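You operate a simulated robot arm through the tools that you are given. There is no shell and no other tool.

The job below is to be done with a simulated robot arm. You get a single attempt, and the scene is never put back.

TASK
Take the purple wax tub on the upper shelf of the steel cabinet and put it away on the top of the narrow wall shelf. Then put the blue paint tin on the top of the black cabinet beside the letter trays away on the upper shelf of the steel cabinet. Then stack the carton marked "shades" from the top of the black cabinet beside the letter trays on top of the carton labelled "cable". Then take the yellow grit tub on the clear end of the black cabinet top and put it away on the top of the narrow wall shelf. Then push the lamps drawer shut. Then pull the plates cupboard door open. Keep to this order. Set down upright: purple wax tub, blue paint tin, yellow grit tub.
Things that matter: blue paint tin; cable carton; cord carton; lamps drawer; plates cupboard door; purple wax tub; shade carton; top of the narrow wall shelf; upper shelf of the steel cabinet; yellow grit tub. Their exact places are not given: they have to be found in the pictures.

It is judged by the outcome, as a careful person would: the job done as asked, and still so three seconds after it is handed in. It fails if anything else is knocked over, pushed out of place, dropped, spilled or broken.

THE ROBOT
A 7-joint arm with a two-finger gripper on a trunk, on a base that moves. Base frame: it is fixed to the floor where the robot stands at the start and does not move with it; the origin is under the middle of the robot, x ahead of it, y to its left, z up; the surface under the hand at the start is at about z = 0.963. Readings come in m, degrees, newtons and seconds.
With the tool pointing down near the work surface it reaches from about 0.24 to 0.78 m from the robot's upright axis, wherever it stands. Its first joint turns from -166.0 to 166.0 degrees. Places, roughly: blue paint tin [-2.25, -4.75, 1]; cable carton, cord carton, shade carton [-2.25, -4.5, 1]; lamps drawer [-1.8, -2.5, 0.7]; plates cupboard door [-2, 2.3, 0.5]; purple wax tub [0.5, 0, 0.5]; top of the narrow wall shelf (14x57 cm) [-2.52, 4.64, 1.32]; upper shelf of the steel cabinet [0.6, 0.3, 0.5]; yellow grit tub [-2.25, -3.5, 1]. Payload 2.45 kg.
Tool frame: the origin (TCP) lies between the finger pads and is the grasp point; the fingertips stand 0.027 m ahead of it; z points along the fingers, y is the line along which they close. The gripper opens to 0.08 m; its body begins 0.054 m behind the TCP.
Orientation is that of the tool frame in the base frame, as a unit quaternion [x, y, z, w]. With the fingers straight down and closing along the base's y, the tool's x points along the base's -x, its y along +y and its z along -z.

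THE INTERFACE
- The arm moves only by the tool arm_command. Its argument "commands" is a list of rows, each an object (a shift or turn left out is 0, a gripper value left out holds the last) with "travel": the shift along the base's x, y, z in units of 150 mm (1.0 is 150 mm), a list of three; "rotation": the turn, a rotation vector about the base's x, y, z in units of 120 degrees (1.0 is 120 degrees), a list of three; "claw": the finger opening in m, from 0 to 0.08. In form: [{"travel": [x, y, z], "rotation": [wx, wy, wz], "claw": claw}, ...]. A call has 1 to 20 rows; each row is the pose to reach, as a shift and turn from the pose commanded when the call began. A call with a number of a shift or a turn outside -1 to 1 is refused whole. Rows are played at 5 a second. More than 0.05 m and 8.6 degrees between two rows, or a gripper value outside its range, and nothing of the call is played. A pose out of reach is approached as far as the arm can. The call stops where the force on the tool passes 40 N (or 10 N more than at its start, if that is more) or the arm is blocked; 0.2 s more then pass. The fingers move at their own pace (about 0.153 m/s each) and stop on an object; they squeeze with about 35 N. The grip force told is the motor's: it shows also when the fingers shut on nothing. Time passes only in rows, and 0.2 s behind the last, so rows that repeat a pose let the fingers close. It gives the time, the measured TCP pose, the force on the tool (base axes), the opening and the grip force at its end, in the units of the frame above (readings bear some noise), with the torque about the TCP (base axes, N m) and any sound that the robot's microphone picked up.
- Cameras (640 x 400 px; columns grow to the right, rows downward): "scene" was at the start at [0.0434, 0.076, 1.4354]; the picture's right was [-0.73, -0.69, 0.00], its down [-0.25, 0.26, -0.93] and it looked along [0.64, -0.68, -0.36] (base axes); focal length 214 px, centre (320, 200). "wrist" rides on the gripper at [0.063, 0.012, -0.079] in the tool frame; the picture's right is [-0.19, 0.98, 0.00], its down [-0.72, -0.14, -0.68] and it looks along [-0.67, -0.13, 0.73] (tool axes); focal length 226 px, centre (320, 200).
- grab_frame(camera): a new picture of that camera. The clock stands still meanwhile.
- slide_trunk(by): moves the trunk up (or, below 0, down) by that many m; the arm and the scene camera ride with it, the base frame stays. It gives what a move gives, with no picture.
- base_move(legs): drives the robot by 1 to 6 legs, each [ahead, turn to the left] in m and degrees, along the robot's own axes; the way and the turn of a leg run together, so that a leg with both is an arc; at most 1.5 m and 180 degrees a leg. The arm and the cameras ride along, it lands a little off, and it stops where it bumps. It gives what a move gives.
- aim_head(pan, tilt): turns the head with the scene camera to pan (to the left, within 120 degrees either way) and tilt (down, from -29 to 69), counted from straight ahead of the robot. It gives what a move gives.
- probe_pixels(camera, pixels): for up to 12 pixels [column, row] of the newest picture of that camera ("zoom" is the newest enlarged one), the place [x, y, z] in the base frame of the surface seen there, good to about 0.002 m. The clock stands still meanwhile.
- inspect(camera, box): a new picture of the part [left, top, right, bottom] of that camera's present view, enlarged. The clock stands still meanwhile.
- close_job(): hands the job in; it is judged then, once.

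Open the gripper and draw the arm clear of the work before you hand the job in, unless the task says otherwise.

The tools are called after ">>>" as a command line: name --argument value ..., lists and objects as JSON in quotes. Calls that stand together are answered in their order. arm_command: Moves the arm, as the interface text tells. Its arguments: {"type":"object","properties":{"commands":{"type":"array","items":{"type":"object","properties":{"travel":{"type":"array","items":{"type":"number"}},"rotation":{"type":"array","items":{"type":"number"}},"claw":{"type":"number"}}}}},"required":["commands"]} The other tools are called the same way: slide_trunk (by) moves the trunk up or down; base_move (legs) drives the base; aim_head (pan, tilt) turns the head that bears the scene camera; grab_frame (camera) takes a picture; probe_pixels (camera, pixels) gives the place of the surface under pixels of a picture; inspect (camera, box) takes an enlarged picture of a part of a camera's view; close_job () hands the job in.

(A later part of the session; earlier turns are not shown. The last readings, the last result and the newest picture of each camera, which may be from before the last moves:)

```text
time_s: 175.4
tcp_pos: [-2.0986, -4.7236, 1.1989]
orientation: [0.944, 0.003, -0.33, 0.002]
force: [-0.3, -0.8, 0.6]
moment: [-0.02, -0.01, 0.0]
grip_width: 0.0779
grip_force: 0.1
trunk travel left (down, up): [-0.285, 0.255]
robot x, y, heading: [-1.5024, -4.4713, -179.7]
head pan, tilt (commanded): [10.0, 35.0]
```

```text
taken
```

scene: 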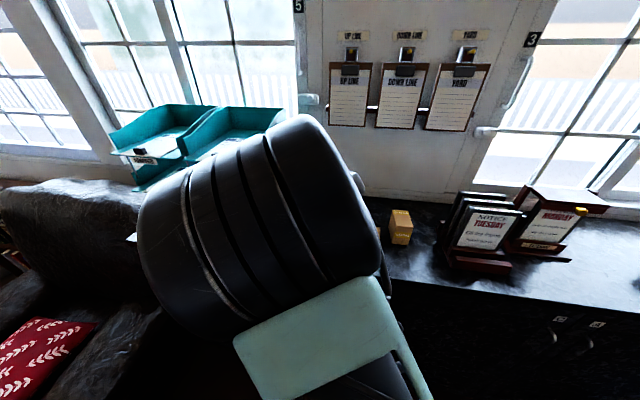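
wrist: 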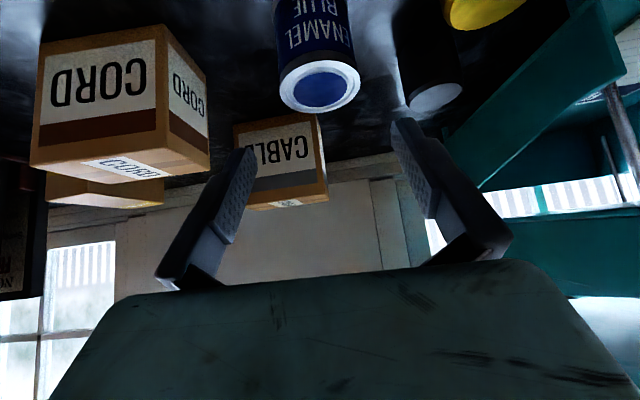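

The blue tin is at (320,90) in the wrist view. I probe its top rim, and the letter trays' nearest edges for clearance.

>>> probe_pixels --camera "wrist" --pixels '[[320, 90], [282, 85], [358, 85], [322, 110], [316, 65], [435, 95], [480, 10], [455, 170], [600, 40], [500, 230], [620, 130], [470, 190]]'

```text
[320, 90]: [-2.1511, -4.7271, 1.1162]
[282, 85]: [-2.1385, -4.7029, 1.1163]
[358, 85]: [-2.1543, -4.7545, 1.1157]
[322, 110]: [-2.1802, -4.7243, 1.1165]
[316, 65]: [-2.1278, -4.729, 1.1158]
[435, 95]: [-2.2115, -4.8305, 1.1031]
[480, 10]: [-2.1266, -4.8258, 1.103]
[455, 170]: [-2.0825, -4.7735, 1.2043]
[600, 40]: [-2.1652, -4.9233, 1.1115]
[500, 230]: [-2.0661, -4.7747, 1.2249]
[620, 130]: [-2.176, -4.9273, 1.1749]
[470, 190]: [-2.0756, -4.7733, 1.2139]
```

Tin centre refined to (-2.155,-4.725); trays' edge is at y≈-4.92, hand clear. I descend with the open fingers straddling the tin to TCP z≈1.089.

>>> arm_command --commands '[{"travel": [-0.08, -0.01, -0.15]}, {"travel": [-0.16, -0.01, -0.3]}, {"travel": [-0.23, -0.01, -0.45]}, {"travel": [-0.3, -0.01, -0.6]}, {"travel": [-0.377, -0.01, -0.733]}, {"travel": [-0.377, -0.01, -0.733]}]'

>>> grab_frame --camera "wrist"

```text
time_s: 176.8
tcp_pos: [-2.1537, -4.7251, 1.088]
orientation: [0.944, 0.003, -0.33, 0.002]
force: [-0.8, -0.1, 0.0]
moment: [0.0, 0.01, 0.0]
grip_width: 0.0779
grip_force: 0.1
trunk travel left (down, up): [-0.285, 0.255]
robot x, y, heading: [-1.5047, -4.4737, -179.6]
head pan, tilt (commanded): [10.0, 35.0]
```

```text
taken
```

wrist: 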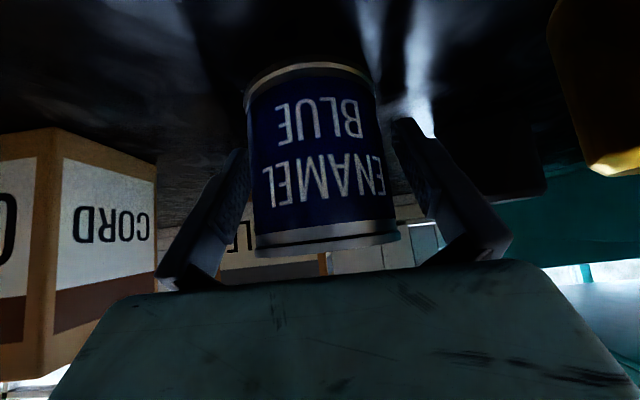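

The tin sits between the fingers, not touching neighbours. I close the gripper and then lift 4 cm.

>>> arm_command --commands '[{"claw": 0.05}, {"claw": 0.0}, {"claw": 0.0}, {"claw": 0.0}, {"claw": 0.0}]'

>>> arm_command --commands '[{"travel": [0, 0, 0.15]}, {"travel": [0, 0, 0.3]}, {"travel": [0, 0, 0.45]}, {"travel": [0, 0, 0.6]}, {"travel": [0, 0, 0.6]}]'

>>> grab_frame --camera "wrist"

```text
time_s: 178.0
tcp_pos: [-2.1554, -4.7262, 1.0879]
orientation: [0.944, 0.003, -0.329, 0.002]
force: [0.4, 0.2, 0.9]
moment: [0.01, -0.01, 0.0]
grip_width: 0.0582
grip_force: 34.8
trunk travel left (down, up): [-0.285, 0.255]
robot x, y, heading: [-1.5065, -4.4724, -179.8]
head pan, tilt (commanded): [10.0, 35.0]
```

```text
time_s: 179.2
tcp_pos: [-2.1548, -4.7263, 1.1796]
orientation: [0.944, 0.003, -0.33, 0.001]
force: [0.3, -0.5, -2.5]
moment: [-0.01, -0.02, -0.03]
grip_width: 0.0583
grip_force: 34.8
trunk travel left (down, up): [-0.285, 0.255]
robot x, y, heading: [-1.5062, -4.4745, -180.2]
head pan, tilt (commanded): [10.0, 35.0]
```

```text
taken
```

wrist: 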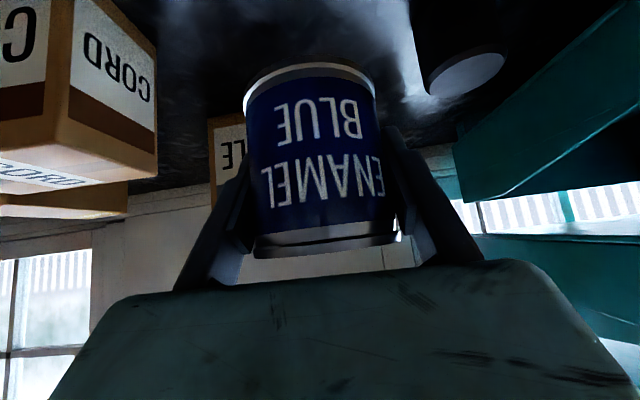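

The blue tin is gripped upright (38-39° tool pitch kept). I back away from the cabinet, re-centre the arm and lower the trunk.

>>> base_move --legs '[[-0.5, 0]]'

>>> arm_command --commands '[{"travel": [0.1, 0.25, 0]}, {"travel": [0.2, 0.5, 0]}, {"travel": [0.3, 0.75, 0]}, {"travel": [0.4, 1.0, 0]}, {"travel": [0.4, 1.0, 0]}]'

>>> arm_command --commands '[{"travel": [0, 0.25, 0]}, {"travel": [0, 0.5, 0]}, {"travel": [0, 0.6, 0]}, {"travel": [0, 0.6, 0]}]'

>>> slide_trunk --by -0.25

>>> aim_head --pan 20 --tilt 30

>>> grab_frame --camera "scene"

```text
time_s: 182.2
tcp_pos: [-1.6556, -4.7244, 1.1802]
orientation: [0.944, 0.002, -0.33, 0.001]
force: [-0.4, -0.3, -2.0]
moment: [-0.04, -0.01, 0.0]
grip_width: 0.0582
grip_force: 35.4
trunk travel left (down, up): [-0.285, 0.255]
robot x, y, heading: [-1.0087, -4.4704, 179.8]
head pan, tilt (commanded): [10.0, 35.0]
```

```text
time_s: 183.4
tcp_pos: [-1.5958, -4.573, 1.1797]
orientation: [0.944, 0.002, -0.33, 0.001]
force: [0.3, -0.1, -2.2]
moment: [0.03, 0.01, 0.0]
grip_width: 0.0584
grip_force: 34.7
trunk travel left (down, up): [-0.285, 0.255]
robot x, y, heading: [-1.0054, -4.4712, 179.8]
head pan, tilt (commanded): [10.0, 35.0]
```

```text
time_s: 184.4
tcp_pos: [-1.5967, -4.483, 1.1794]
orientation: [0.944, 0.003, -0.33, 0.002]
force: [0.5, -0.1, -1.8]
moment: [-0.02, 0.01, 0.0]
grip_width: 0.0584
grip_force: 35.0
trunk travel left (down, up): [-0.285, 0.255]
robot x, y, heading: [-1.0087, -4.4697, 179.9]
head pan, tilt (commanded): [10.0, 35.0]
```

```text
time_s: 186.9
tcp_pos: [-1.5959, -4.4844, 0.9295]
orientation: [0.944, 0.002, -0.33, 0.002]
force: [0.0, -0.1, -1.9]
moment: [0.01, -0.01, 0.0]
grip_width: 0.0582
grip_force: 35.6
trunk travel left (down, up): [-0.035, 0.505]
robot x, y, heading: [-1.0019, -4.4683, 180.0]
head pan, tilt (commanded): [10.0, 35.0]
```

```text
time_s: 187.7
tcp_pos: [-1.5953, -4.4835, 0.9311]
orientation: [0.944, 0.003, -0.33, 0.002]
force: [0.0, -0.7, -1.6]
moment: [0.01, 0.0, 0.02]
grip_width: 0.0583
grip_force: 34.6
trunk travel left (down, up): [-0.035, 0.505]
robot x, y, heading: [-1.005, -4.4724, 179.9]
head pan, tilt (commanded): [20.0, 30.0]
```

```text
taken
```

scene: 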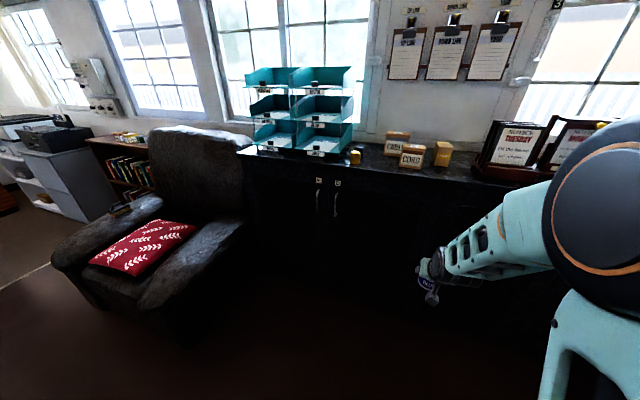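

Neighbours undisturbed. I drive back up the aisle to in front of the steel cabinet.

>>> base_move --legs '[[0, -90], [1.5, 0], [1.5, 0], [1.48, 0], [0, -90]]'

>>> aim_head --pan 0 --tilt 45

>>> grab_frame --camera "scene"

```text
time_s: 217.0
tcp_pos: [-0.3986, 0.0206, 0.9301]
orientation: [0.003, 0.944, -0.001, 0.33]
force: [-1.0, 0.1, -1.1]
moment: [0.03, 0.03, 0.02]
grip_width: 0.0582
grip_force: 34.9
trunk travel left (down, up): [-0.035, 0.505]
robot x, y, heading: [-0.9897, 0.0172, -0.8]
head pan, tilt (commanded): [20.0, 30.0]
```

```text
time_s: 217.8
tcp_pos: [-0.3989, 0.0199, 0.9301]
orientation: [0.002, 0.944, 0.0, 0.33]
force: [0.0, 0.1, -1.6]
moment: [0.01, -0.03, -0.02]
grip_width: 0.0582
grip_force: 35.7
trunk travel left (down, up): [-0.035, 0.505]
robot x, y, heading: [-0.9876, 0.0217, -0.9]
head pan, tilt (commanded): [0.0, 45.0]
```

```text
taken
```

scene: 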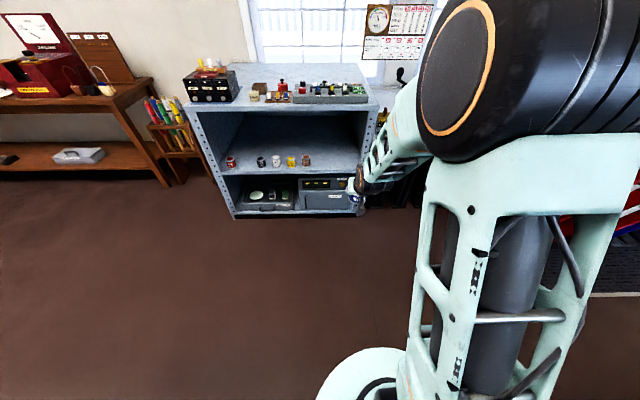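

The robot faces the steel cabinet, tool pitch still 38.6°. I lower the tin to about z=0.575 while still well in front of the cabinet.

>>> arm_command --commands '[{"travel": [0.1, 0.05, -0.25]}, {"travel": [0.2, 0.1, -0.5]}, {"travel": [0.3, 0.15, -0.75]}, {"travel": [0.4, 0.2, -1.0]}, {"travel": [0.4, 0.2, -1.0]}]'

>>> arm_command --commands '[{"travel": [0.1, 0, -0.25]}, {"travel": [0.2, 0, -0.5]}, {"travel": [0.3, 0, -0.75]}, {"travel": [0.4, 0, -1.0]}, {"travel": [0.4, 0, -1.0]}]'

>>> arm_command --commands '[{"travel": [0, 0, -0.2]}, {"travel": [0, 0, -0.37]}, {"travel": [0, 0, -0.37]}]'

>>> grab_frame --camera "scene"

>>> grab_frame --camera "wrist"

```text
time_s: 219.0
tcp_pos: [-0.3385, 0.0512, 0.7808]
orientation: [0.003, 0.944, 0.0, 0.33]
force: [0.7, -0.9, -2.9]
moment: [0.0, -0.03, -0.02]
grip_width: 0.0582
grip_force: 34.6
trunk travel left (down, up): [-0.035, 0.505]
robot x, y, heading: [-0.9895, 0.0147, -0.5]
head pan, tilt (commanded): [0.0, 45.0]
```

```text
time_s: 220.2
tcp_pos: [-0.2775, 0.0536, 0.6297]
orientation: [0.003, 0.944, -0.001, 0.329]
force: [-0.2, -0.5, -2.7]
moment: [-0.03, 0.0, 0.02]
grip_width: 0.0584
grip_force: 35.1
trunk travel left (down, up): [-0.035, 0.505]
robot x, y, heading: [-0.9912, 0.0159, -0.5]
head pan, tilt (commanded): [0.0, 45.0]
```

```text
time_s: 221.0
tcp_pos: [-0.2783, 0.051, 0.5739]
orientation: [0.003, 0.944, 0.0, 0.33]
force: [0.0, -0.1, -2.1]
moment: [0.0, 0.0, 0.03]
grip_width: 0.0582
grip_force: 34.5
trunk travel left (down, up): [-0.035, 0.505]
robot x, y, heading: [-0.9871, 0.0187, -1.0]
head pan, tilt (commanded): [0.0, 45.0]
```

```text
taken
```

scene: 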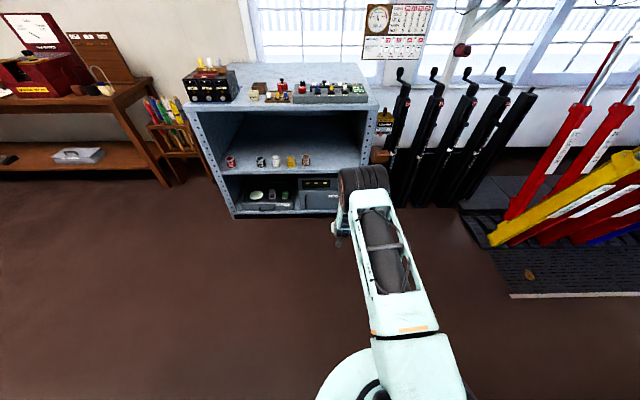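

```text
taken
```

wrist: 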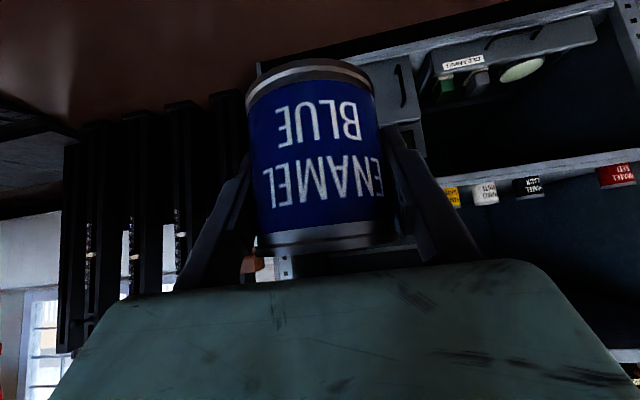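

The path into the right side of the upper shelf is clear. I drive forward 0.62 m, which brings the tin in over the shelf (bottom ~3.5 cm above it).

>>> base_move --legs '[[0.62, 0.8]]'

>>> grab_frame --camera "wrist"

>>> grab_frame --camera "scene"

```text
time_s: 224.5
tcp_pos: [0.339, 0.0568, 0.5752]
orientation: [-0.003, 0.944, 0.002, 0.33]
force: [0.9, -0.5, -2.5]
moment: [0.01, 0.0, 0.0]
grip_width: 0.0583
grip_force: 34.5
trunk travel left (down, up): [-0.035, 0.505]
robot x, y, heading: [-0.3723, 0.01, 0.1]
head pan, tilt (commanded): [0.0, 45.0]
```

```text
taken
```

wrist: 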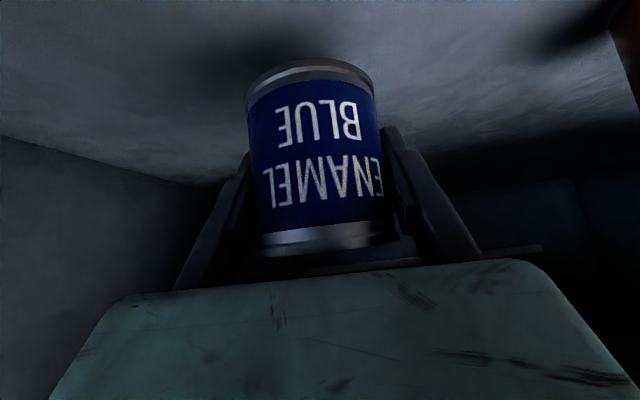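

```text
taken
```

scene: 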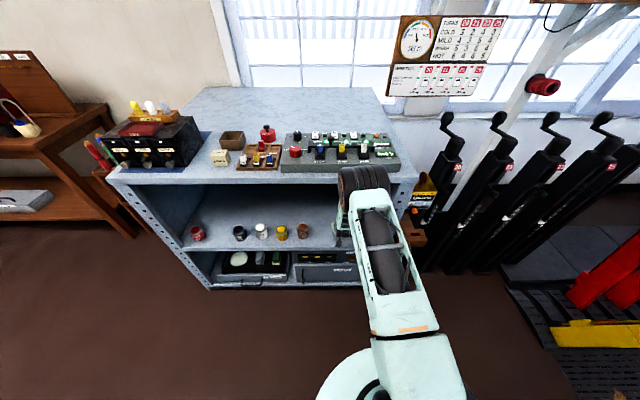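

The tin is inside over the shelf. I extend 4.5 cm and lower to just above the shelf (TCP z≈0.542).

>>> arm_command --commands '[{"travel": [0.15, 0, 0]}, {"travel": [0.3, 0, 0]}, {"travel": [0.3, 0, -0.08]}, {"travel": [0.3, 0, -0.15]}, {"travel": [0.3, 0, -0.21]}, {"travel": [0.3, 0, -0.21]}]'

>>> grab_frame --camera "wrist"

```text
time_s: 225.9
tcp_pos: [0.3841, 0.0553, 0.5436]
orientation: [-0.002, 0.944, 0.002, 0.33]
force: [0.2, -0.5, -2.3]
moment: [0.02, 0.01, 0.0]
grip_width: 0.0584
grip_force: 34.5
trunk travel left (down, up): [-0.035, 0.505]
robot x, y, heading: [-0.3724, 0.0075, 0.1]
head pan, tilt (commanded): [0.0, 45.0]
```

```text
taken
```

wrist: 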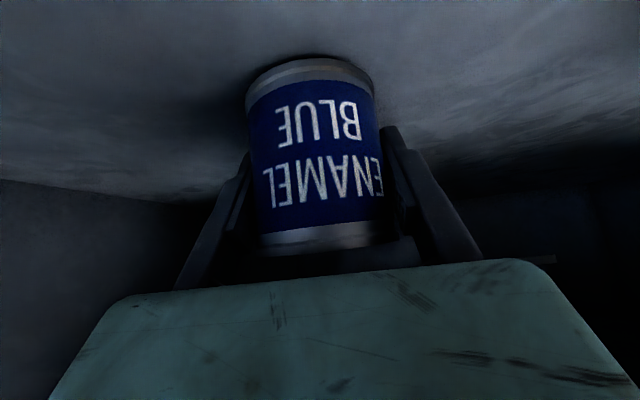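

Shadow close under the tin; I lower in 1.5–2 mm steps to find contact.

>>> arm_command --commands '[{"travel": [0, 0, -0.012]}, {"travel": [0, 0, -0.024]}, {"travel": [0, 0, -0.034]}, {"travel": [0, 0, -0.034]}]'

```text
time_s: 226.9
tcp_pos: [0.3845, 0.0566, 0.5385]
orientation: [-0.003, 0.944, 0.003, 0.331]
force: [-0.4, 0.0, 0.9]
moment: [-0.05, 0.02, -0.01]
grip_width: 0.0582
grip_force: 35.2
trunk travel left (down, up): [-0.035, 0.505]
robot x, y, heading: [-0.3674, 0.0077, -0.0]
head pan, tilt (commanded): [0.0, 45.0]
```

Contact felt (force -2.3 → +0.9 N at z=0.5385). I open the fingers and look.

>>> arm_command --commands '[{"claw": 0.066}, {"claw": 0.078}, {"claw": 0.078}, {"claw": 0.078}]'

>>> grab_frame --camera "wrist"

```text
time_s: 227.9
tcp_pos: [0.384, 0.0555, 0.5394]
orientation: [-0.003, 0.944, 0.002, 0.33]
force: [0.4, 0.2, -1.4]
moment: [0.02, -0.01, 0.0]
grip_width: 0.078
grip_force: 0.1
trunk travel left (down, up): [-0.035, 0.505]
robot x, y, heading: [-0.367, 0.0135, -0.2]
head pan, tilt (commanded): [0.0, 45.0]
```

```text
taken
```

wrist: 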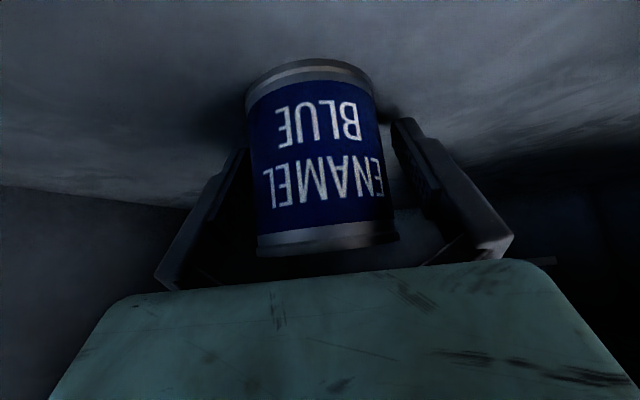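

The tin stands free. I draw the hand straight back, away from the tin, then reverse the base.

>>> arm_command --commands '[{"travel": [-0.15, 0, 0.02]}, {"travel": [-0.3, 0, 0.04]}, {"travel": [-0.5, 0, 0.08]}, {"travel": [-0.7, 0, 0.1]}, {"travel": [-0.7, 0, 0.1]}]'

>>> base_move --legs '[[-0.6, 0]]'

>>> grab_frame --camera "scene"

>>> inspect --camera "scene" --box '[190, 50, 410, 188]'

```text
time_s: 229.1
tcp_pos: [0.2772, 0.055, 0.5545]
orientation: [-0.003, 0.944, 0.002, 0.33]
force: [0.2, -0.2, 0.7]
moment: [-0.03, -0.02, -0.02]
grip_width: 0.0782
grip_force: 0.1
trunk travel left (down, up): [-0.035, 0.505]
robot x, y, heading: [-0.37, 0.0084, -0.2]
head pan, tilt (commanded): [0.0, 45.0]
```

```text
time_s: 232.5
tcp_pos: [-0.316, 0.0582, 0.5535]
orientation: [-0.006, 0.944, 0.003, 0.33]
force: [0.4, 0.0, 0.3]
moment: [-0.02, 0.01, 0.02]
grip_width: 0.078
grip_force: 0.1
trunk travel left (down, up): [-0.035, 0.505]
robot x, y, heading: [-0.9626, 0.0058, 0.5]
head pan, tilt (commanded): [0.0, 45.0]
```

```text
taken
```

scene: 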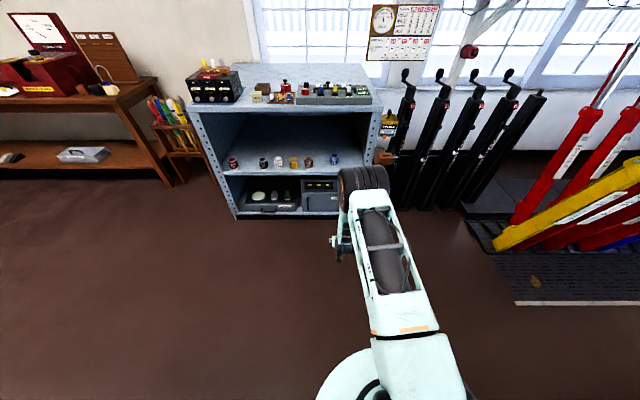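

```text
2.90 times, centred on (300, 119) of scene
```

zoom: 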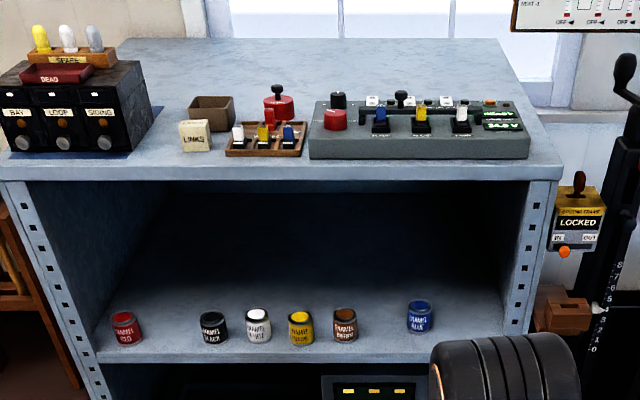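

The blue tin stands upright on the upper shelf next to the brown one. I raise the arm and drive back to the black cabinet for the SHADES carton.

>>> arm_command --commands '[{"travel": [0, -0.1, 0.3]}, {"travel": [0, -0.2, 0.6]}, {"travel": [0, -0.3, 0.9]}, {"travel": [0, -0.3, 1.0]}, {"travel": [0, -0.3, 1.0]}]'

>>> arm_command --commands '[{"travel": [0, 0, 0.3]}, {"travel": [0, 0, 0.6]}, {"travel": [0, 0, 0.9]}, {"travel": [0, 0, 0.9]}]'

>>> base_move --legs '[[0, -91], [1.5, 0], [1.5, 0], [1.45, 0], [0, -89.5]]'

>>> slide_trunk --by 0.4

>>> aim_head --pan 0 --tilt 40

>>> grab_frame --camera "scene"

```text
time_s: 233.7
tcp_pos: [-0.3197, 0.0103, 0.7044]
orientation: [-0.006, 0.944, 0.003, 0.329]
force: [0.6, -0.3, 0.0]
moment: [0.0, -0.03, 0.0]
grip_width: 0.0781
grip_force: 0.0
trunk travel left (down, up): [-0.035, 0.505]
robot x, y, heading: [-0.9655, 0.0092, 0.4]
head pan, tilt (commanded): [0.0, 45.0]
```

```text
time_s: 234.7
tcp_pos: [-0.3177, 0.0126, 0.8387]
orientation: [-0.004, 0.944, 0.002, 0.329]
force: [-0.6, 0.3, -0.4]
moment: [0.01, 0.02, 0.0]
grip_width: 0.078
grip_force: 0.0
trunk travel left (down, up): [-0.035, 0.505]
robot x, y, heading: [-0.9657, 0.0089, 0.5]
head pan, tilt (commanded): [0.0, 45.0]
```

```text
time_s: 263.9
tcp_pos: [-1.6755, -4.4218, 0.8396]
orientation: [0.944, -0.005, -0.33, -0.001]
force: [0.2, -0.7, 0.8]
moment: [-0.02, 0.01, -0.01]
grip_width: 0.0779
grip_force: 0.1
trunk travel left (down, up): [-0.035, 0.505]
robot x, y, heading: [-1.0249, -4.4304, 179.3]
head pan, tilt (commanded): [0.0, 45.0]
```

```text
time_s: 267.7
tcp_pos: [-1.6739, -4.421, 1.2391]
orientation: [0.944, -0.005, -0.33, -0.001]
force: [-0.3, -0.9, -0.5]
moment: [0.01, -0.02, -0.05]
grip_width: 0.0779
grip_force: 0.0
trunk travel left (down, up): [-0.435, 0.105]
robot x, y, heading: [-1.0274, -4.4324, 178.9]
head pan, tilt (commanded): [0.0, 45.0]
```

```text
time_s: 268.3
tcp_pos: [-1.6736, -4.4227, 1.2378]
orientation: [0.944, -0.005, -0.329, -0.001]
force: [0.6, -0.1, 0.3]
moment: [-0.03, 0.0, 0.01]
grip_width: 0.0778
grip_force: 0.2
trunk travel left (down, up): [-0.435, 0.105]
robot x, y, heading: [-1.0294, -4.4316, 179.1]
head pan, tilt (commanded): [0.0, 40.0]
```

```text
taken
```

scene: 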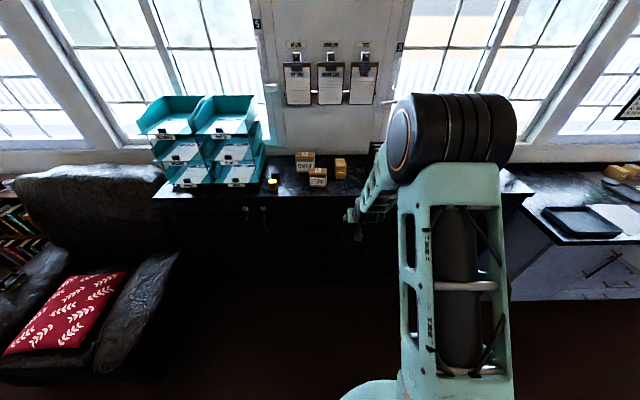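

>>> inspect --camera "scene" --box '[260, 140, 372, 210]'

```text
5.71 times, centred on (316, 175) of scene
```

zoom: 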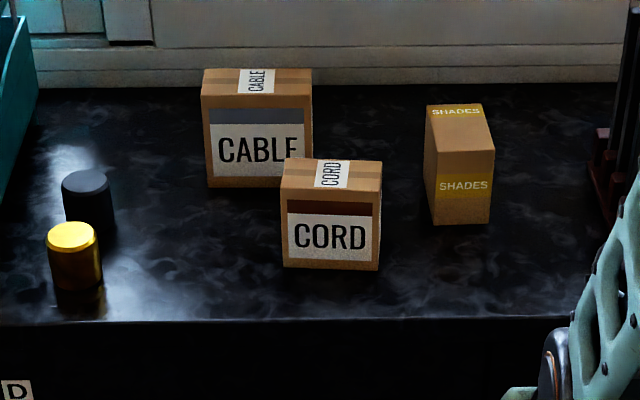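

I see all three cartons. I probe the corners of SHADES (zoom top: (428,108),(482,105),(494,148),(437,150)) and CABLE's top.

>>> probe_pixels --camera "zoom" --pixels '[[429, 109], [480, 106], [491, 146], [439, 148], [460, 128], [436, 220], [488, 220], [465, 185], [428, 180], [432, 165]]'

>>> probe_pixels --camera "zoom" --pixels '[[206, 71], [310, 71], [204, 92], [311, 92], [209, 184], [255, 80], [285, 162], [381, 164], [284, 187], [380, 190], [287, 264], [377, 268]]'

```text
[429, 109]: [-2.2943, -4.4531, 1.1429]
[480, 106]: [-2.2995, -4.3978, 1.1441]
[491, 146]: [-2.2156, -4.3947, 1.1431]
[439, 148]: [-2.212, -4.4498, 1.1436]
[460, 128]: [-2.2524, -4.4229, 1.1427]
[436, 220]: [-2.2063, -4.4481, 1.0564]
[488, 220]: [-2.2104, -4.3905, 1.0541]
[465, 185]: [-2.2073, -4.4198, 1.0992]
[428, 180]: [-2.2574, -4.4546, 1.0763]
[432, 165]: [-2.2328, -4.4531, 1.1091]
```

```text
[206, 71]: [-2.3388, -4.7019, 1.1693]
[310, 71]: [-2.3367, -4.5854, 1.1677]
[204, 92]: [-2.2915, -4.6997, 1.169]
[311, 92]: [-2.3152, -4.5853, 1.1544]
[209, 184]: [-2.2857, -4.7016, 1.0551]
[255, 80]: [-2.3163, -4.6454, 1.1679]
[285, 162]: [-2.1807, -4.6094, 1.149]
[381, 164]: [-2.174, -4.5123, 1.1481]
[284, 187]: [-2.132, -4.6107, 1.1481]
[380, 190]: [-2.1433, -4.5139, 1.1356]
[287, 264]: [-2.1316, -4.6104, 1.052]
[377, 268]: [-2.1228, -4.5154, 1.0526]
```

SHADES: centre ≈(-2.2545,-4.423), 0.060 wide × 0.094 deep, top 1.1435, turned ~2°. CABLE: top 1.168, centre ≈(-2.3135,-4.6435). I drive up to x≈-1.62 with the hand passing above everything (z≈1.24).

>>> base_move --legs '[[0, 5], [0.58, 0], [0, -4]]'

>>> grab_frame --camera "wrist"

>>> grab_frame --camera "scene"

```text
time_s: 272.6
tcp_pos: [-2.2632, -4.4719, 1.239]
orientation: [0.944, 0.002, -0.33, 0.001]
force: [-0.3, -0.1, 0.4]
moment: [0.01, -0.02, 0.03]
grip_width: 0.0777
grip_force: 0.0
trunk travel left (down, up): [-0.435, 0.105]
robot x, y, heading: [-1.6168, -4.4719, 180.1]
head pan, tilt (commanded): [0.0, 40.0]
```

```text
taken
```

wrist: 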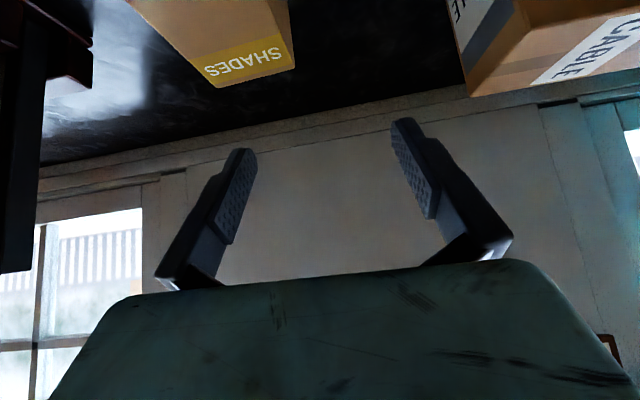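

```text
taken
```

scene: 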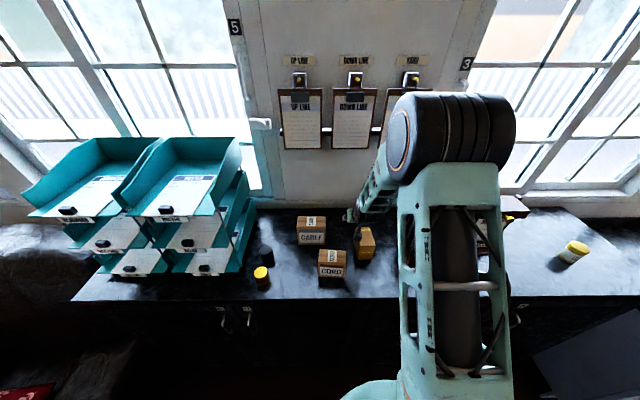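

I refine SHADES and CABLE positions from this closer view.

>>> inspect --camera "scene" --box '[288, 205, 400, 275]'

```text
5.71 times, centred on (344, 240) of scene
```

zoom: 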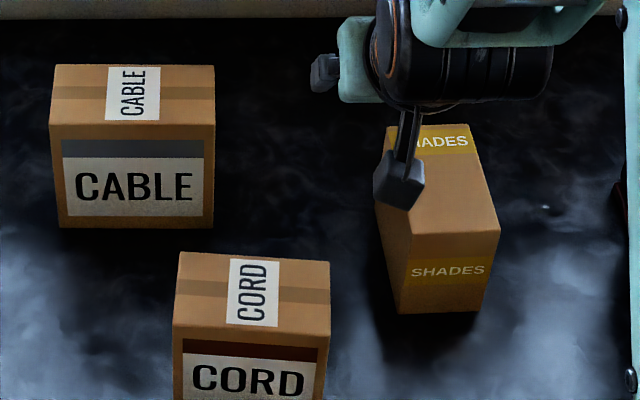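

>>> probe_pixels --camera "zoom" --pixels '[[415, 231], [496, 228], [473, 130], [470, 180], [485, 200], [405, 305], [470, 308], [383, 210], [450, 200], [56, 68], [213, 69], [214, 120]]'

>>> probe_pixels --camera "zoom" --pixels '[[52, 122], [57, 220], [210, 222], [130, 95], [402, 130], [467, 126]]'

```text
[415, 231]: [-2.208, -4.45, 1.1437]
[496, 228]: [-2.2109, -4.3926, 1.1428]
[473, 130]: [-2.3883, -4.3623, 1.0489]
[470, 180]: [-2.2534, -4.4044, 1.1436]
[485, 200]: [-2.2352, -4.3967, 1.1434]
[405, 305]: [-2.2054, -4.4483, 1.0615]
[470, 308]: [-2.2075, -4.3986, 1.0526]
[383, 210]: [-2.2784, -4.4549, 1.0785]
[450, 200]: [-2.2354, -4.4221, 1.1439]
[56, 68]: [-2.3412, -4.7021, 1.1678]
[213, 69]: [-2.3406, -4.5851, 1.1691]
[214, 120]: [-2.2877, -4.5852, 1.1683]
```

```text
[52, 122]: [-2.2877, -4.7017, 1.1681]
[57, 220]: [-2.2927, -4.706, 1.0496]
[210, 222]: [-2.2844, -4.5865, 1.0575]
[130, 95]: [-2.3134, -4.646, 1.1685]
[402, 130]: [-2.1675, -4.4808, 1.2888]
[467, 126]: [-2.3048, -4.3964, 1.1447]
```

CABLE top centre (-2.314,-4.6435); SHADES centre (-2.256,-4.4235), turned ~2.5°. I move above SHADES with the tool turned 2.5°, fully open.

>>> arm_command --commands '[{"travel": [0.03, 0.16, 0], "rotation": [0, 0, 0.01], "claw": 0.08}, {"travel": [0.055, 0.323, 0], "rotation": [0, 0, 0.021], "claw": 0.08}, {"travel": [0.055, 0.323, -0.2], "rotation": [0, 0, 0.021]}, {"travel": [0.055, 0.323, -0.2], "rotation": [0, 0, 0.021]}]'

>>> grab_frame --camera "wrist"

>>> inspect --camera "scene" --box '[288, 205, 400, 275]'

```text
time_s: 273.6
tcp_pos: [-2.2547, -4.4237, 1.2101]
orientation: [0.943, 0.023, -0.331, 0.009]
force: [0.5, 0.2, -0.3]
moment: [0.0, -0.01, 0.02]
grip_width: 0.08
grip_force: 0.1
trunk travel left (down, up): [-0.435, 0.105]
robot x, y, heading: [-1.6164, -4.47, 180.1]
head pan, tilt (commanded): [0.0, 40.0]
```

```text
taken
```

wrist: 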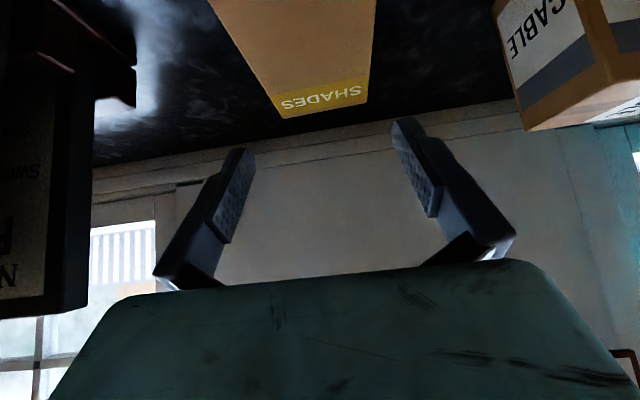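

```text
5.71 times, centred on (344, 240) of scene
```

zoom: 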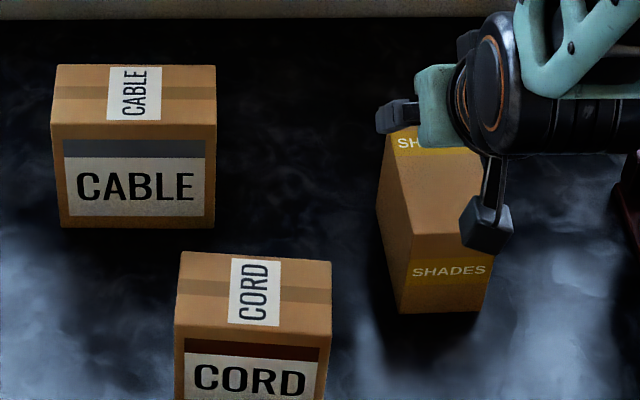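

The notice stand is at the left of the wrist view. I probe its nearest points for clearance, plus the carton's back edges.

>>> probe_pixels --camera "wrist" --pixels '[[85, 200], [130, 60], [90, 290], [115, 110], [290, 105], [368, 95], [283, 115], [370, 60], [232, 50]]'

```text
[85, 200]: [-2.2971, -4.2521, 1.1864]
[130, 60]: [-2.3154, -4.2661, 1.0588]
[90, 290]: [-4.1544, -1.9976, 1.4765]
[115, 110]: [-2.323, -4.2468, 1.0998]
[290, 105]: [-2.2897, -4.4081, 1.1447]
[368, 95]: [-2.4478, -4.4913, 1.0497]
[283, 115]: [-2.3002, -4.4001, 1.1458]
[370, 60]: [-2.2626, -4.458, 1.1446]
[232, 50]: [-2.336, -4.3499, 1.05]
```

Clearance to the notice stand is ≥6 cm. I descend to TCP z≈1.1235.

>>> arm_command --commands '[{"travel": [0, 0, -0.15]}, {"travel": [0, 0, -0.3]}, {"travel": [0, 0, -0.45]}, {"travel": [0, 0, -0.575]}, {"travel": [0, 0, -0.575]}]'

>>> grab_frame --camera "wrist"

>>> inspect --camera "scene" --box '[288, 205, 400, 275]'

```text
time_s: 274.9
tcp_pos: [-2.2555, -4.4245, 1.1243]
orientation: [0.944, 0.023, -0.33, 0.009]
force: [0.1, -0.7, -0.5]
moment: [-0.01, 0.0, 0.01]
grip_width: 0.08
grip_force: 0.0
trunk travel left (down, up): [-0.435, 0.105]
robot x, y, heading: [-1.6155, -4.4744, 180.0]
head pan, tilt (commanded): [0.0, 40.0]
```

```text
taken
```

wrist: 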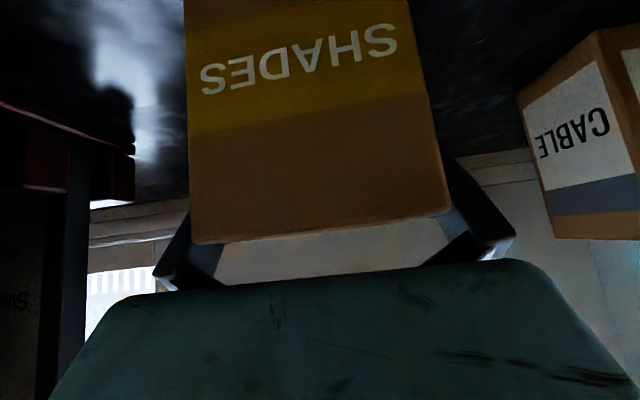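

```text
5.71 times, centred on (344, 240) of scene
```

zoom: 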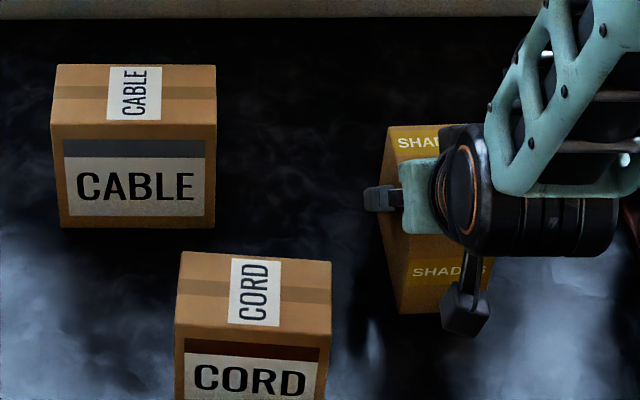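

The fingers straddle the carton without touching. I close the gripper and then lift.

>>> arm_command --commands '[{"claw": 0.065}, {"claw": 0.04}, {"claw": 0.0}, {"claw": 0.0}, {"claw": 0.0}]'

>>> arm_command --commands '[{"travel": [0, 0, 0.2]}, {"travel": [0, 0, 0.4]}, {"travel": [0, 0, 0.6]}, {"travel": [0, 0, 0.8]}, {"travel": [0, 0, 1.0]}, {"travel": [0, 0, 1.0]}]'

>>> grab_frame --camera "wrist"

>>> grab_frame --camera "scene"

```text
time_s: 276.1
tcp_pos: [-2.2552, -4.4242, 1.1234]
orientation: [0.944, 0.023, -0.329, 0.009]
force: [0.2, -0.3, 0.0]
moment: [0.02, 0.07, -0.03]
grip_width: 0.0614
grip_force: 35.3
trunk travel left (down, up): [-0.435, 0.105]
robot x, y, heading: [-1.6163, -4.4778, 179.9]
head pan, tilt (commanded): [0.0, 40.0]
```

```text
time_s: 277.4
tcp_pos: [-2.2543, -4.4256, 1.2731]
orientation: [0.944, 0.023, -0.33, 0.009]
force: [-0.4, -0.1, -2.2]
moment: [0.03, -0.02, -0.01]
grip_width: 0.0613
grip_force: 34.6
trunk travel left (down, up): [-0.435, 0.105]
robot x, y, heading: [-1.6162, -4.4737, 179.6]
head pan, tilt (commanded): [0.0, 40.0]
```

```text
taken
```

wrist: 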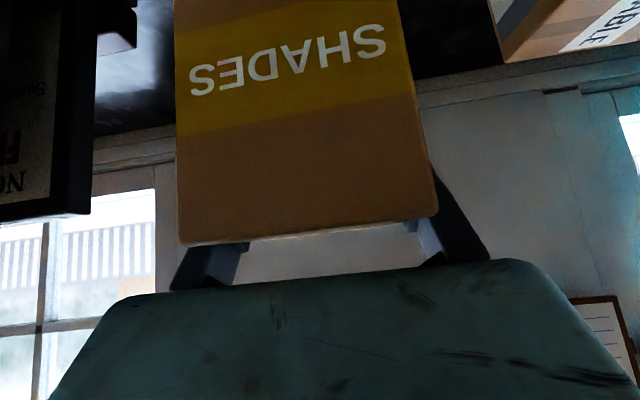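

```text
taken
```

scene: 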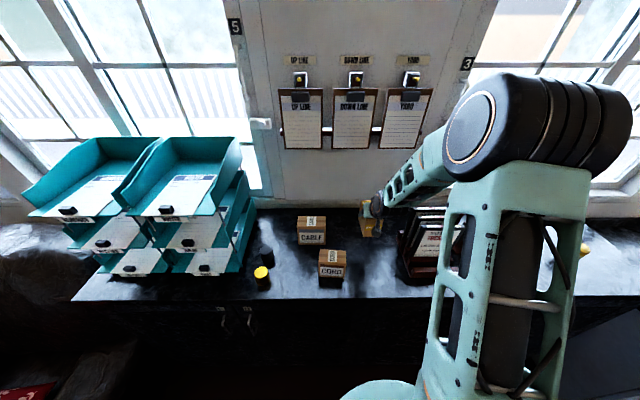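

Carton lifted, bottom at ~1.198, above CABLE's top (1.168). I move it sideways over CABLE in two calls.

>>> arm_command --commands '[{"travel": [-0.05, -0.24, 0], "rotation": [0, 0, -0.005]}, {"travel": [-0.1, -0.48, 0], "rotation": [0, 0, -0.01]}, {"travel": [-0.15, -0.72, 0], "rotation": [0, 0, -0.016]}, {"travel": [-0.2, -0.96, 0], "rotation": [0, 0, -0.021]}, {"travel": [-0.2, -0.96, 0], "rotation": [0, 0, -0.021]}]'

>>> arm_command --commands '[{"travel": [-0.06, -0.16, 0]}, {"travel": [-0.12, -0.32, 0]}, {"travel": [-0.195, -0.49, 0]}, {"travel": [-0.195, -0.49, 0]}]'

>>> grab_frame --camera "wrist"

>>> grab_frame --camera "scene"

```text
time_s: 278.6
tcp_pos: [-2.2846, -4.5699, 1.2731]
orientation: [0.944, 0.002, -0.329, 0.001]
force: [0.1, 0.0, -1.7]
moment: [-0.02, -0.01, -0.01]
grip_width: 0.0613
grip_force: 35.0
trunk travel left (down, up): [-0.435, 0.105]
robot x, y, heading: [-1.618, -4.4739, 179.9]
head pan, tilt (commanded): [0.0, 40.0]
```

```text
time_s: 279.6
tcp_pos: [-2.314, -4.642, 1.2737]
orientation: [0.944, 0.002, -0.33, 0.001]
force: [1.0, -0.1, -1.7]
moment: [-0.03, -0.01, 0.0]
grip_width: 0.0612
grip_force: 35.1
trunk travel left (down, up): [-0.435, 0.105]
robot x, y, heading: [-1.6191, -4.4746, 179.8]
head pan, tilt (commanded): [0.0, 40.0]
```

```text
taken
```

wrist: 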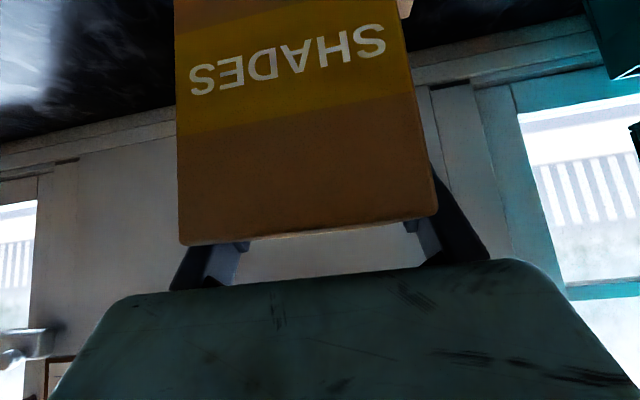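

```text
taken
```

scene: 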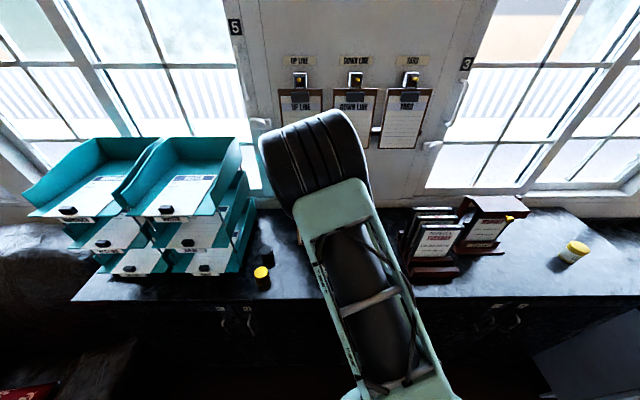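

Positioned over CABLE. I lower to just above contact (expected at TCP z≈1.2435), then creep down.

>>> arm_command --commands '[{"travel": [0, 0, -0.06]}, {"travel": [0, 0, -0.12]}, {"travel": [0, 0, -0.165]}, {"travel": [0, 0, -0.165]}]'

>>> arm_command --commands '[{"travel": [0, 0, -0.01]}, {"travel": [0, 0, -0.02]}, {"travel": [0, 0, -0.03]}, {"travel": [0, 0, -0.03]}]'

```text
time_s: 280.6
tcp_pos: [-2.3145, -4.6427, 1.2487]
orientation: [0.944, 0.002, -0.33, 0.002]
force: [-0.1, -0.3, -1.7]
moment: [-0.02, -0.02, -0.01]
grip_width: 0.0616
grip_force: 34.7
trunk travel left (down, up): [-0.435, 0.105]
robot x, y, heading: [-1.6181, -4.4754, 179.8]
head pan, tilt (commanded): [0.0, 40.0]
```

```text
time_s: 281.6
tcp_pos: [-2.3149, -4.6424, 1.2431]
orientation: [0.944, 0.003, -0.331, 0.002]
force: [0.0, -0.3, 0.9]
moment: [0.13, -0.02, 0.0]
grip_width: 0.0614
grip_force: 35.4
trunk travel left (down, up): [-0.435, 0.105]
robot x, y, heading: [-1.6134, -4.473, 179.6]
head pan, tilt (commanded): [0.0, 40.0]
```

Contact felt (−1.7 → +0.9 N at z=1.243, as expected). I release the carton.

>>> arm_command --commands '[{"claw": 0.066}, {"claw": 0.074}, {"claw": 0.08}, {"claw": 0.08}]'

>>> grab_frame --camera "wrist"

```text
time_s: 282.6
tcp_pos: [-2.315, -4.6415, 1.2435]
orientation: [0.944, 0.003, -0.33, 0.002]
force: [0.1, 0.0, -0.6]
moment: [0.01, 0.01, 0.0]
grip_width: 0.0799
grip_force: 0.0
trunk travel left (down, up): [-0.435, 0.105]
robot x, y, heading: [-1.6186, -4.4743, 179.8]
head pan, tilt (commanded): [0.0, 40.0]
```

```text
taken
```

wrist: 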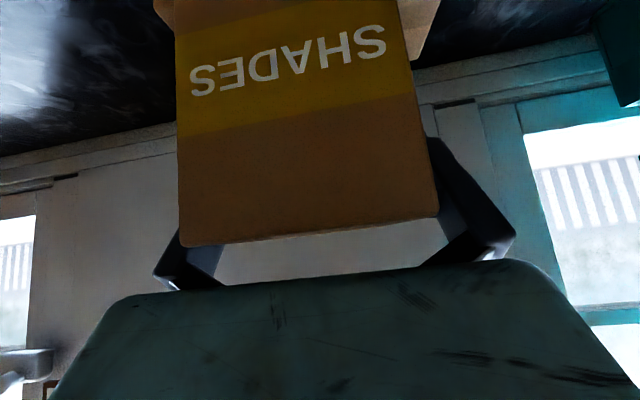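

The carton stays put with fingers open. I withdraw along the tool axis (up and back).

>>> arm_command --commands '[{"travel": [0.1, 0, 0.13]}, {"travel": [0.2, 0, 0.26]}, {"travel": [0.32, 0, 0.4]}, {"travel": [0.44, 0, 0.5]}, {"travel": [0.6, 0, 0.55]}, {"travel": [0.8, 0, 0.55]}, {"travel": [0.8, 0, 0.55]}]'

>>> grab_frame --camera "wrist"

```text
time_s: 284.2
tcp_pos: [-2.1949, -4.6419, 1.3268]
orientation: [0.944, 0.002, -0.331, 0.001]
force: [0.5, 0.2, 0.4]
moment: [0.01, 0.01, 0.0]
grip_width: 0.08
grip_force: 0.0
trunk travel left (down, up): [-0.435, 0.105]
robot x, y, heading: [-1.6177, -4.4733, 180.1]
head pan, tilt (commanded): [0.0, 40.0]
```

```text
taken
```

wrist: 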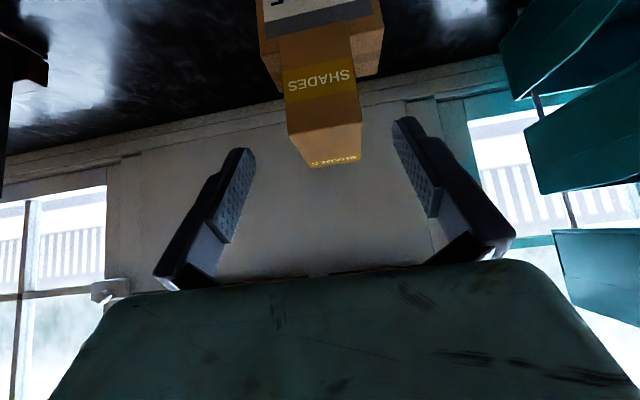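

SHADES rests squarely on CABLE. I back off, re-centre the arm and check the stack with the head camera.

>>> base_move --legs '[[-0.5, 0]]'

>>> arm_command --commands '[{"travel": [-0.05, 0.25, -0.1]}, {"travel": [-0.1, 0.5, -0.2]}, {"travel": [-0.2, 0.75, -0.3]}, {"travel": [-0.3, 1.0, -0.4]}, {"travel": [-0.3, 1.0, -0.5]}, {"travel": [-0.3, 1.0, -0.5]}]'

>>> aim_head --pan 0 --tilt 40

>>> grab_frame --camera "scene"

>>> inspect --camera "scene" --box '[220, 120, 380, 220]'

```text
time_s: 287.2
tcp_pos: [-1.6939, -4.6419, 1.3268]
orientation: [0.944, 0.001, -0.33, 0.001]
force: [-0.1, 0.1, -0.2]
moment: [-0.01, 0.02, -0.01]
grip_width: 0.0799
grip_force: 0.1
trunk travel left (down, up): [-0.435, 0.105]
robot x, y, heading: [-1.1164, -4.4773, 179.9]
head pan, tilt (commanded): [0.0, 40.0]
```

```text
time_s: 288.6
tcp_pos: [-1.7372, -4.4916, 1.2512]
orientation: [0.944, 0.0, -0.331, 0.001]
force: [0.2, 0.0, 1.2]
moment: [-0.05, 0.01, -0.04]
grip_width: 0.0798
grip_force: 0.1
trunk travel left (down, up): [-0.435, 0.105]
robot x, y, heading: [-1.1157, -4.4788, 179.4]
head pan, tilt (commanded): [0.0, 40.0]
```

```text
time_s: 289.2
tcp_pos: [-1.7375, -4.4918, 1.2498]
orientation: [0.944, 0.001, -0.33, 0.001]
force: [-1.2, 0.5, 1.2]
moment: [0.03, 0.0, -0.02]
grip_width: 0.0801
grip_force: 0.0
trunk travel left (down, up): [-0.435, 0.105]
robot x, y, heading: [-1.1158, -4.4773, 179.9]
head pan, tilt (commanded): [0.0, 40.0]
```

```text
taken
```

scene: 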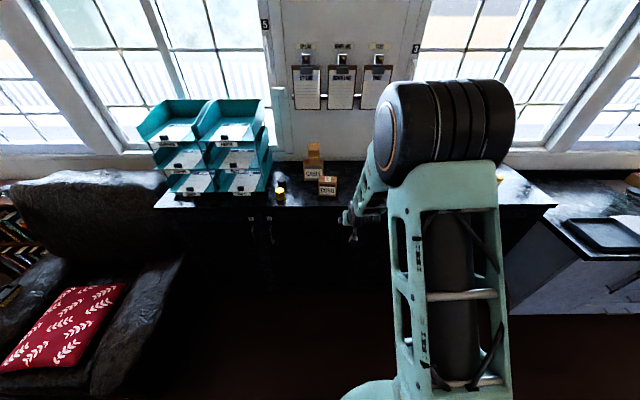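

```text
4.00 times, centred on (300, 170) of scene
```

zoom: 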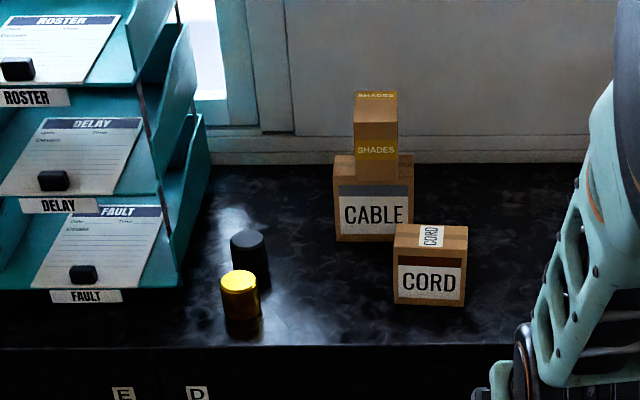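

The stack stands well: SHADES on CABLE, CORD untouched. Next the yellow grit tub: I move up to y≈-3.5 and face the cabinet again.

>>> base_move --legs '[[0, -90], [0.98, 0], [0, 90]]'

>>> aim_head --pan 0 --tilt 40

>>> grab_frame --camera "scene"

>>> grab_frame --camera "wrist"

```text
time_s: 302.0
tcp_pos: [-1.7434, -3.5058, 1.251]
orientation: [0.944, -0.01, -0.33, -0.003]
force: [-0.7, 0.0, 0.6]
moment: [0.03, 0.0, -0.01]
grip_width: 0.0801
grip_force: 0.0
trunk travel left (down, up): [-0.435, 0.105]
robot x, y, heading: [-1.1212, -3.5057, 178.2]
head pan, tilt (commanded): [0.0, 40.0]
```

```text
time_s: 302.6
tcp_pos: [-1.744, -3.5034, 1.2515]
orientation: [0.943, -0.01, -0.331, -0.003]
force: [-0.3, 0.2, 0.1]
moment: [-0.01, 0.0, -0.01]
grip_width: 0.0801
grip_force: 0.0
trunk travel left (down, up): [-0.435, 0.105]
robot x, y, heading: [-1.1189, -3.5011, 178.2]
head pan, tilt (commanded): [0.0, 40.0]
```

```text
taken
```

scene: 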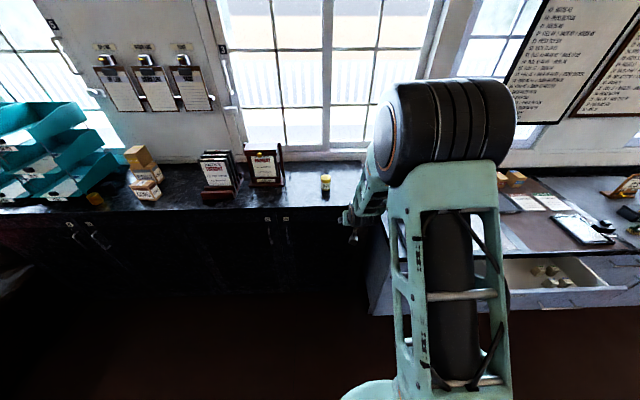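

```text
taken
```

wrist: 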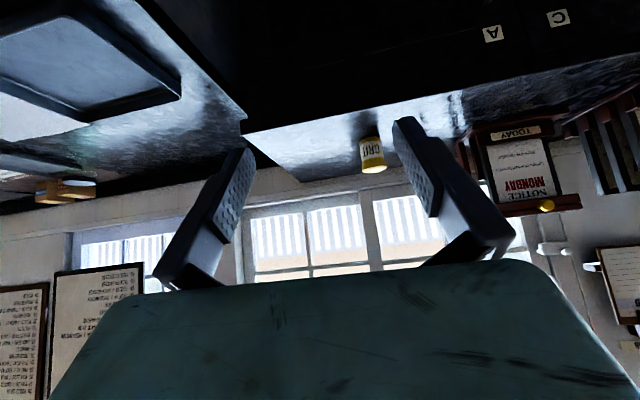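

The GRIT tub is at (325,183) in the scene view. I zoom and probe it.

>>> inspect --camera "scene" --box '[290, 160, 370, 210]'

```text
8.00 times, centred on (330, 185) of scene
```

zoom: 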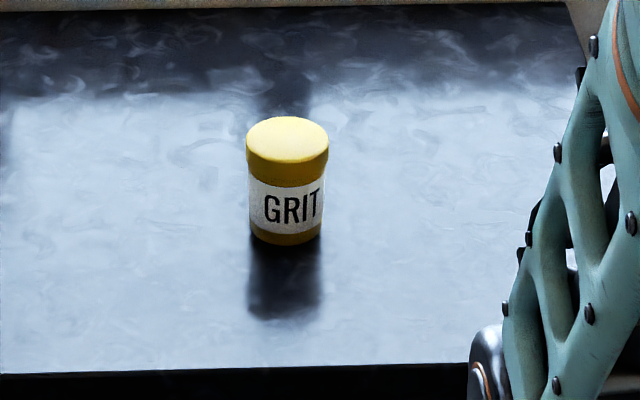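

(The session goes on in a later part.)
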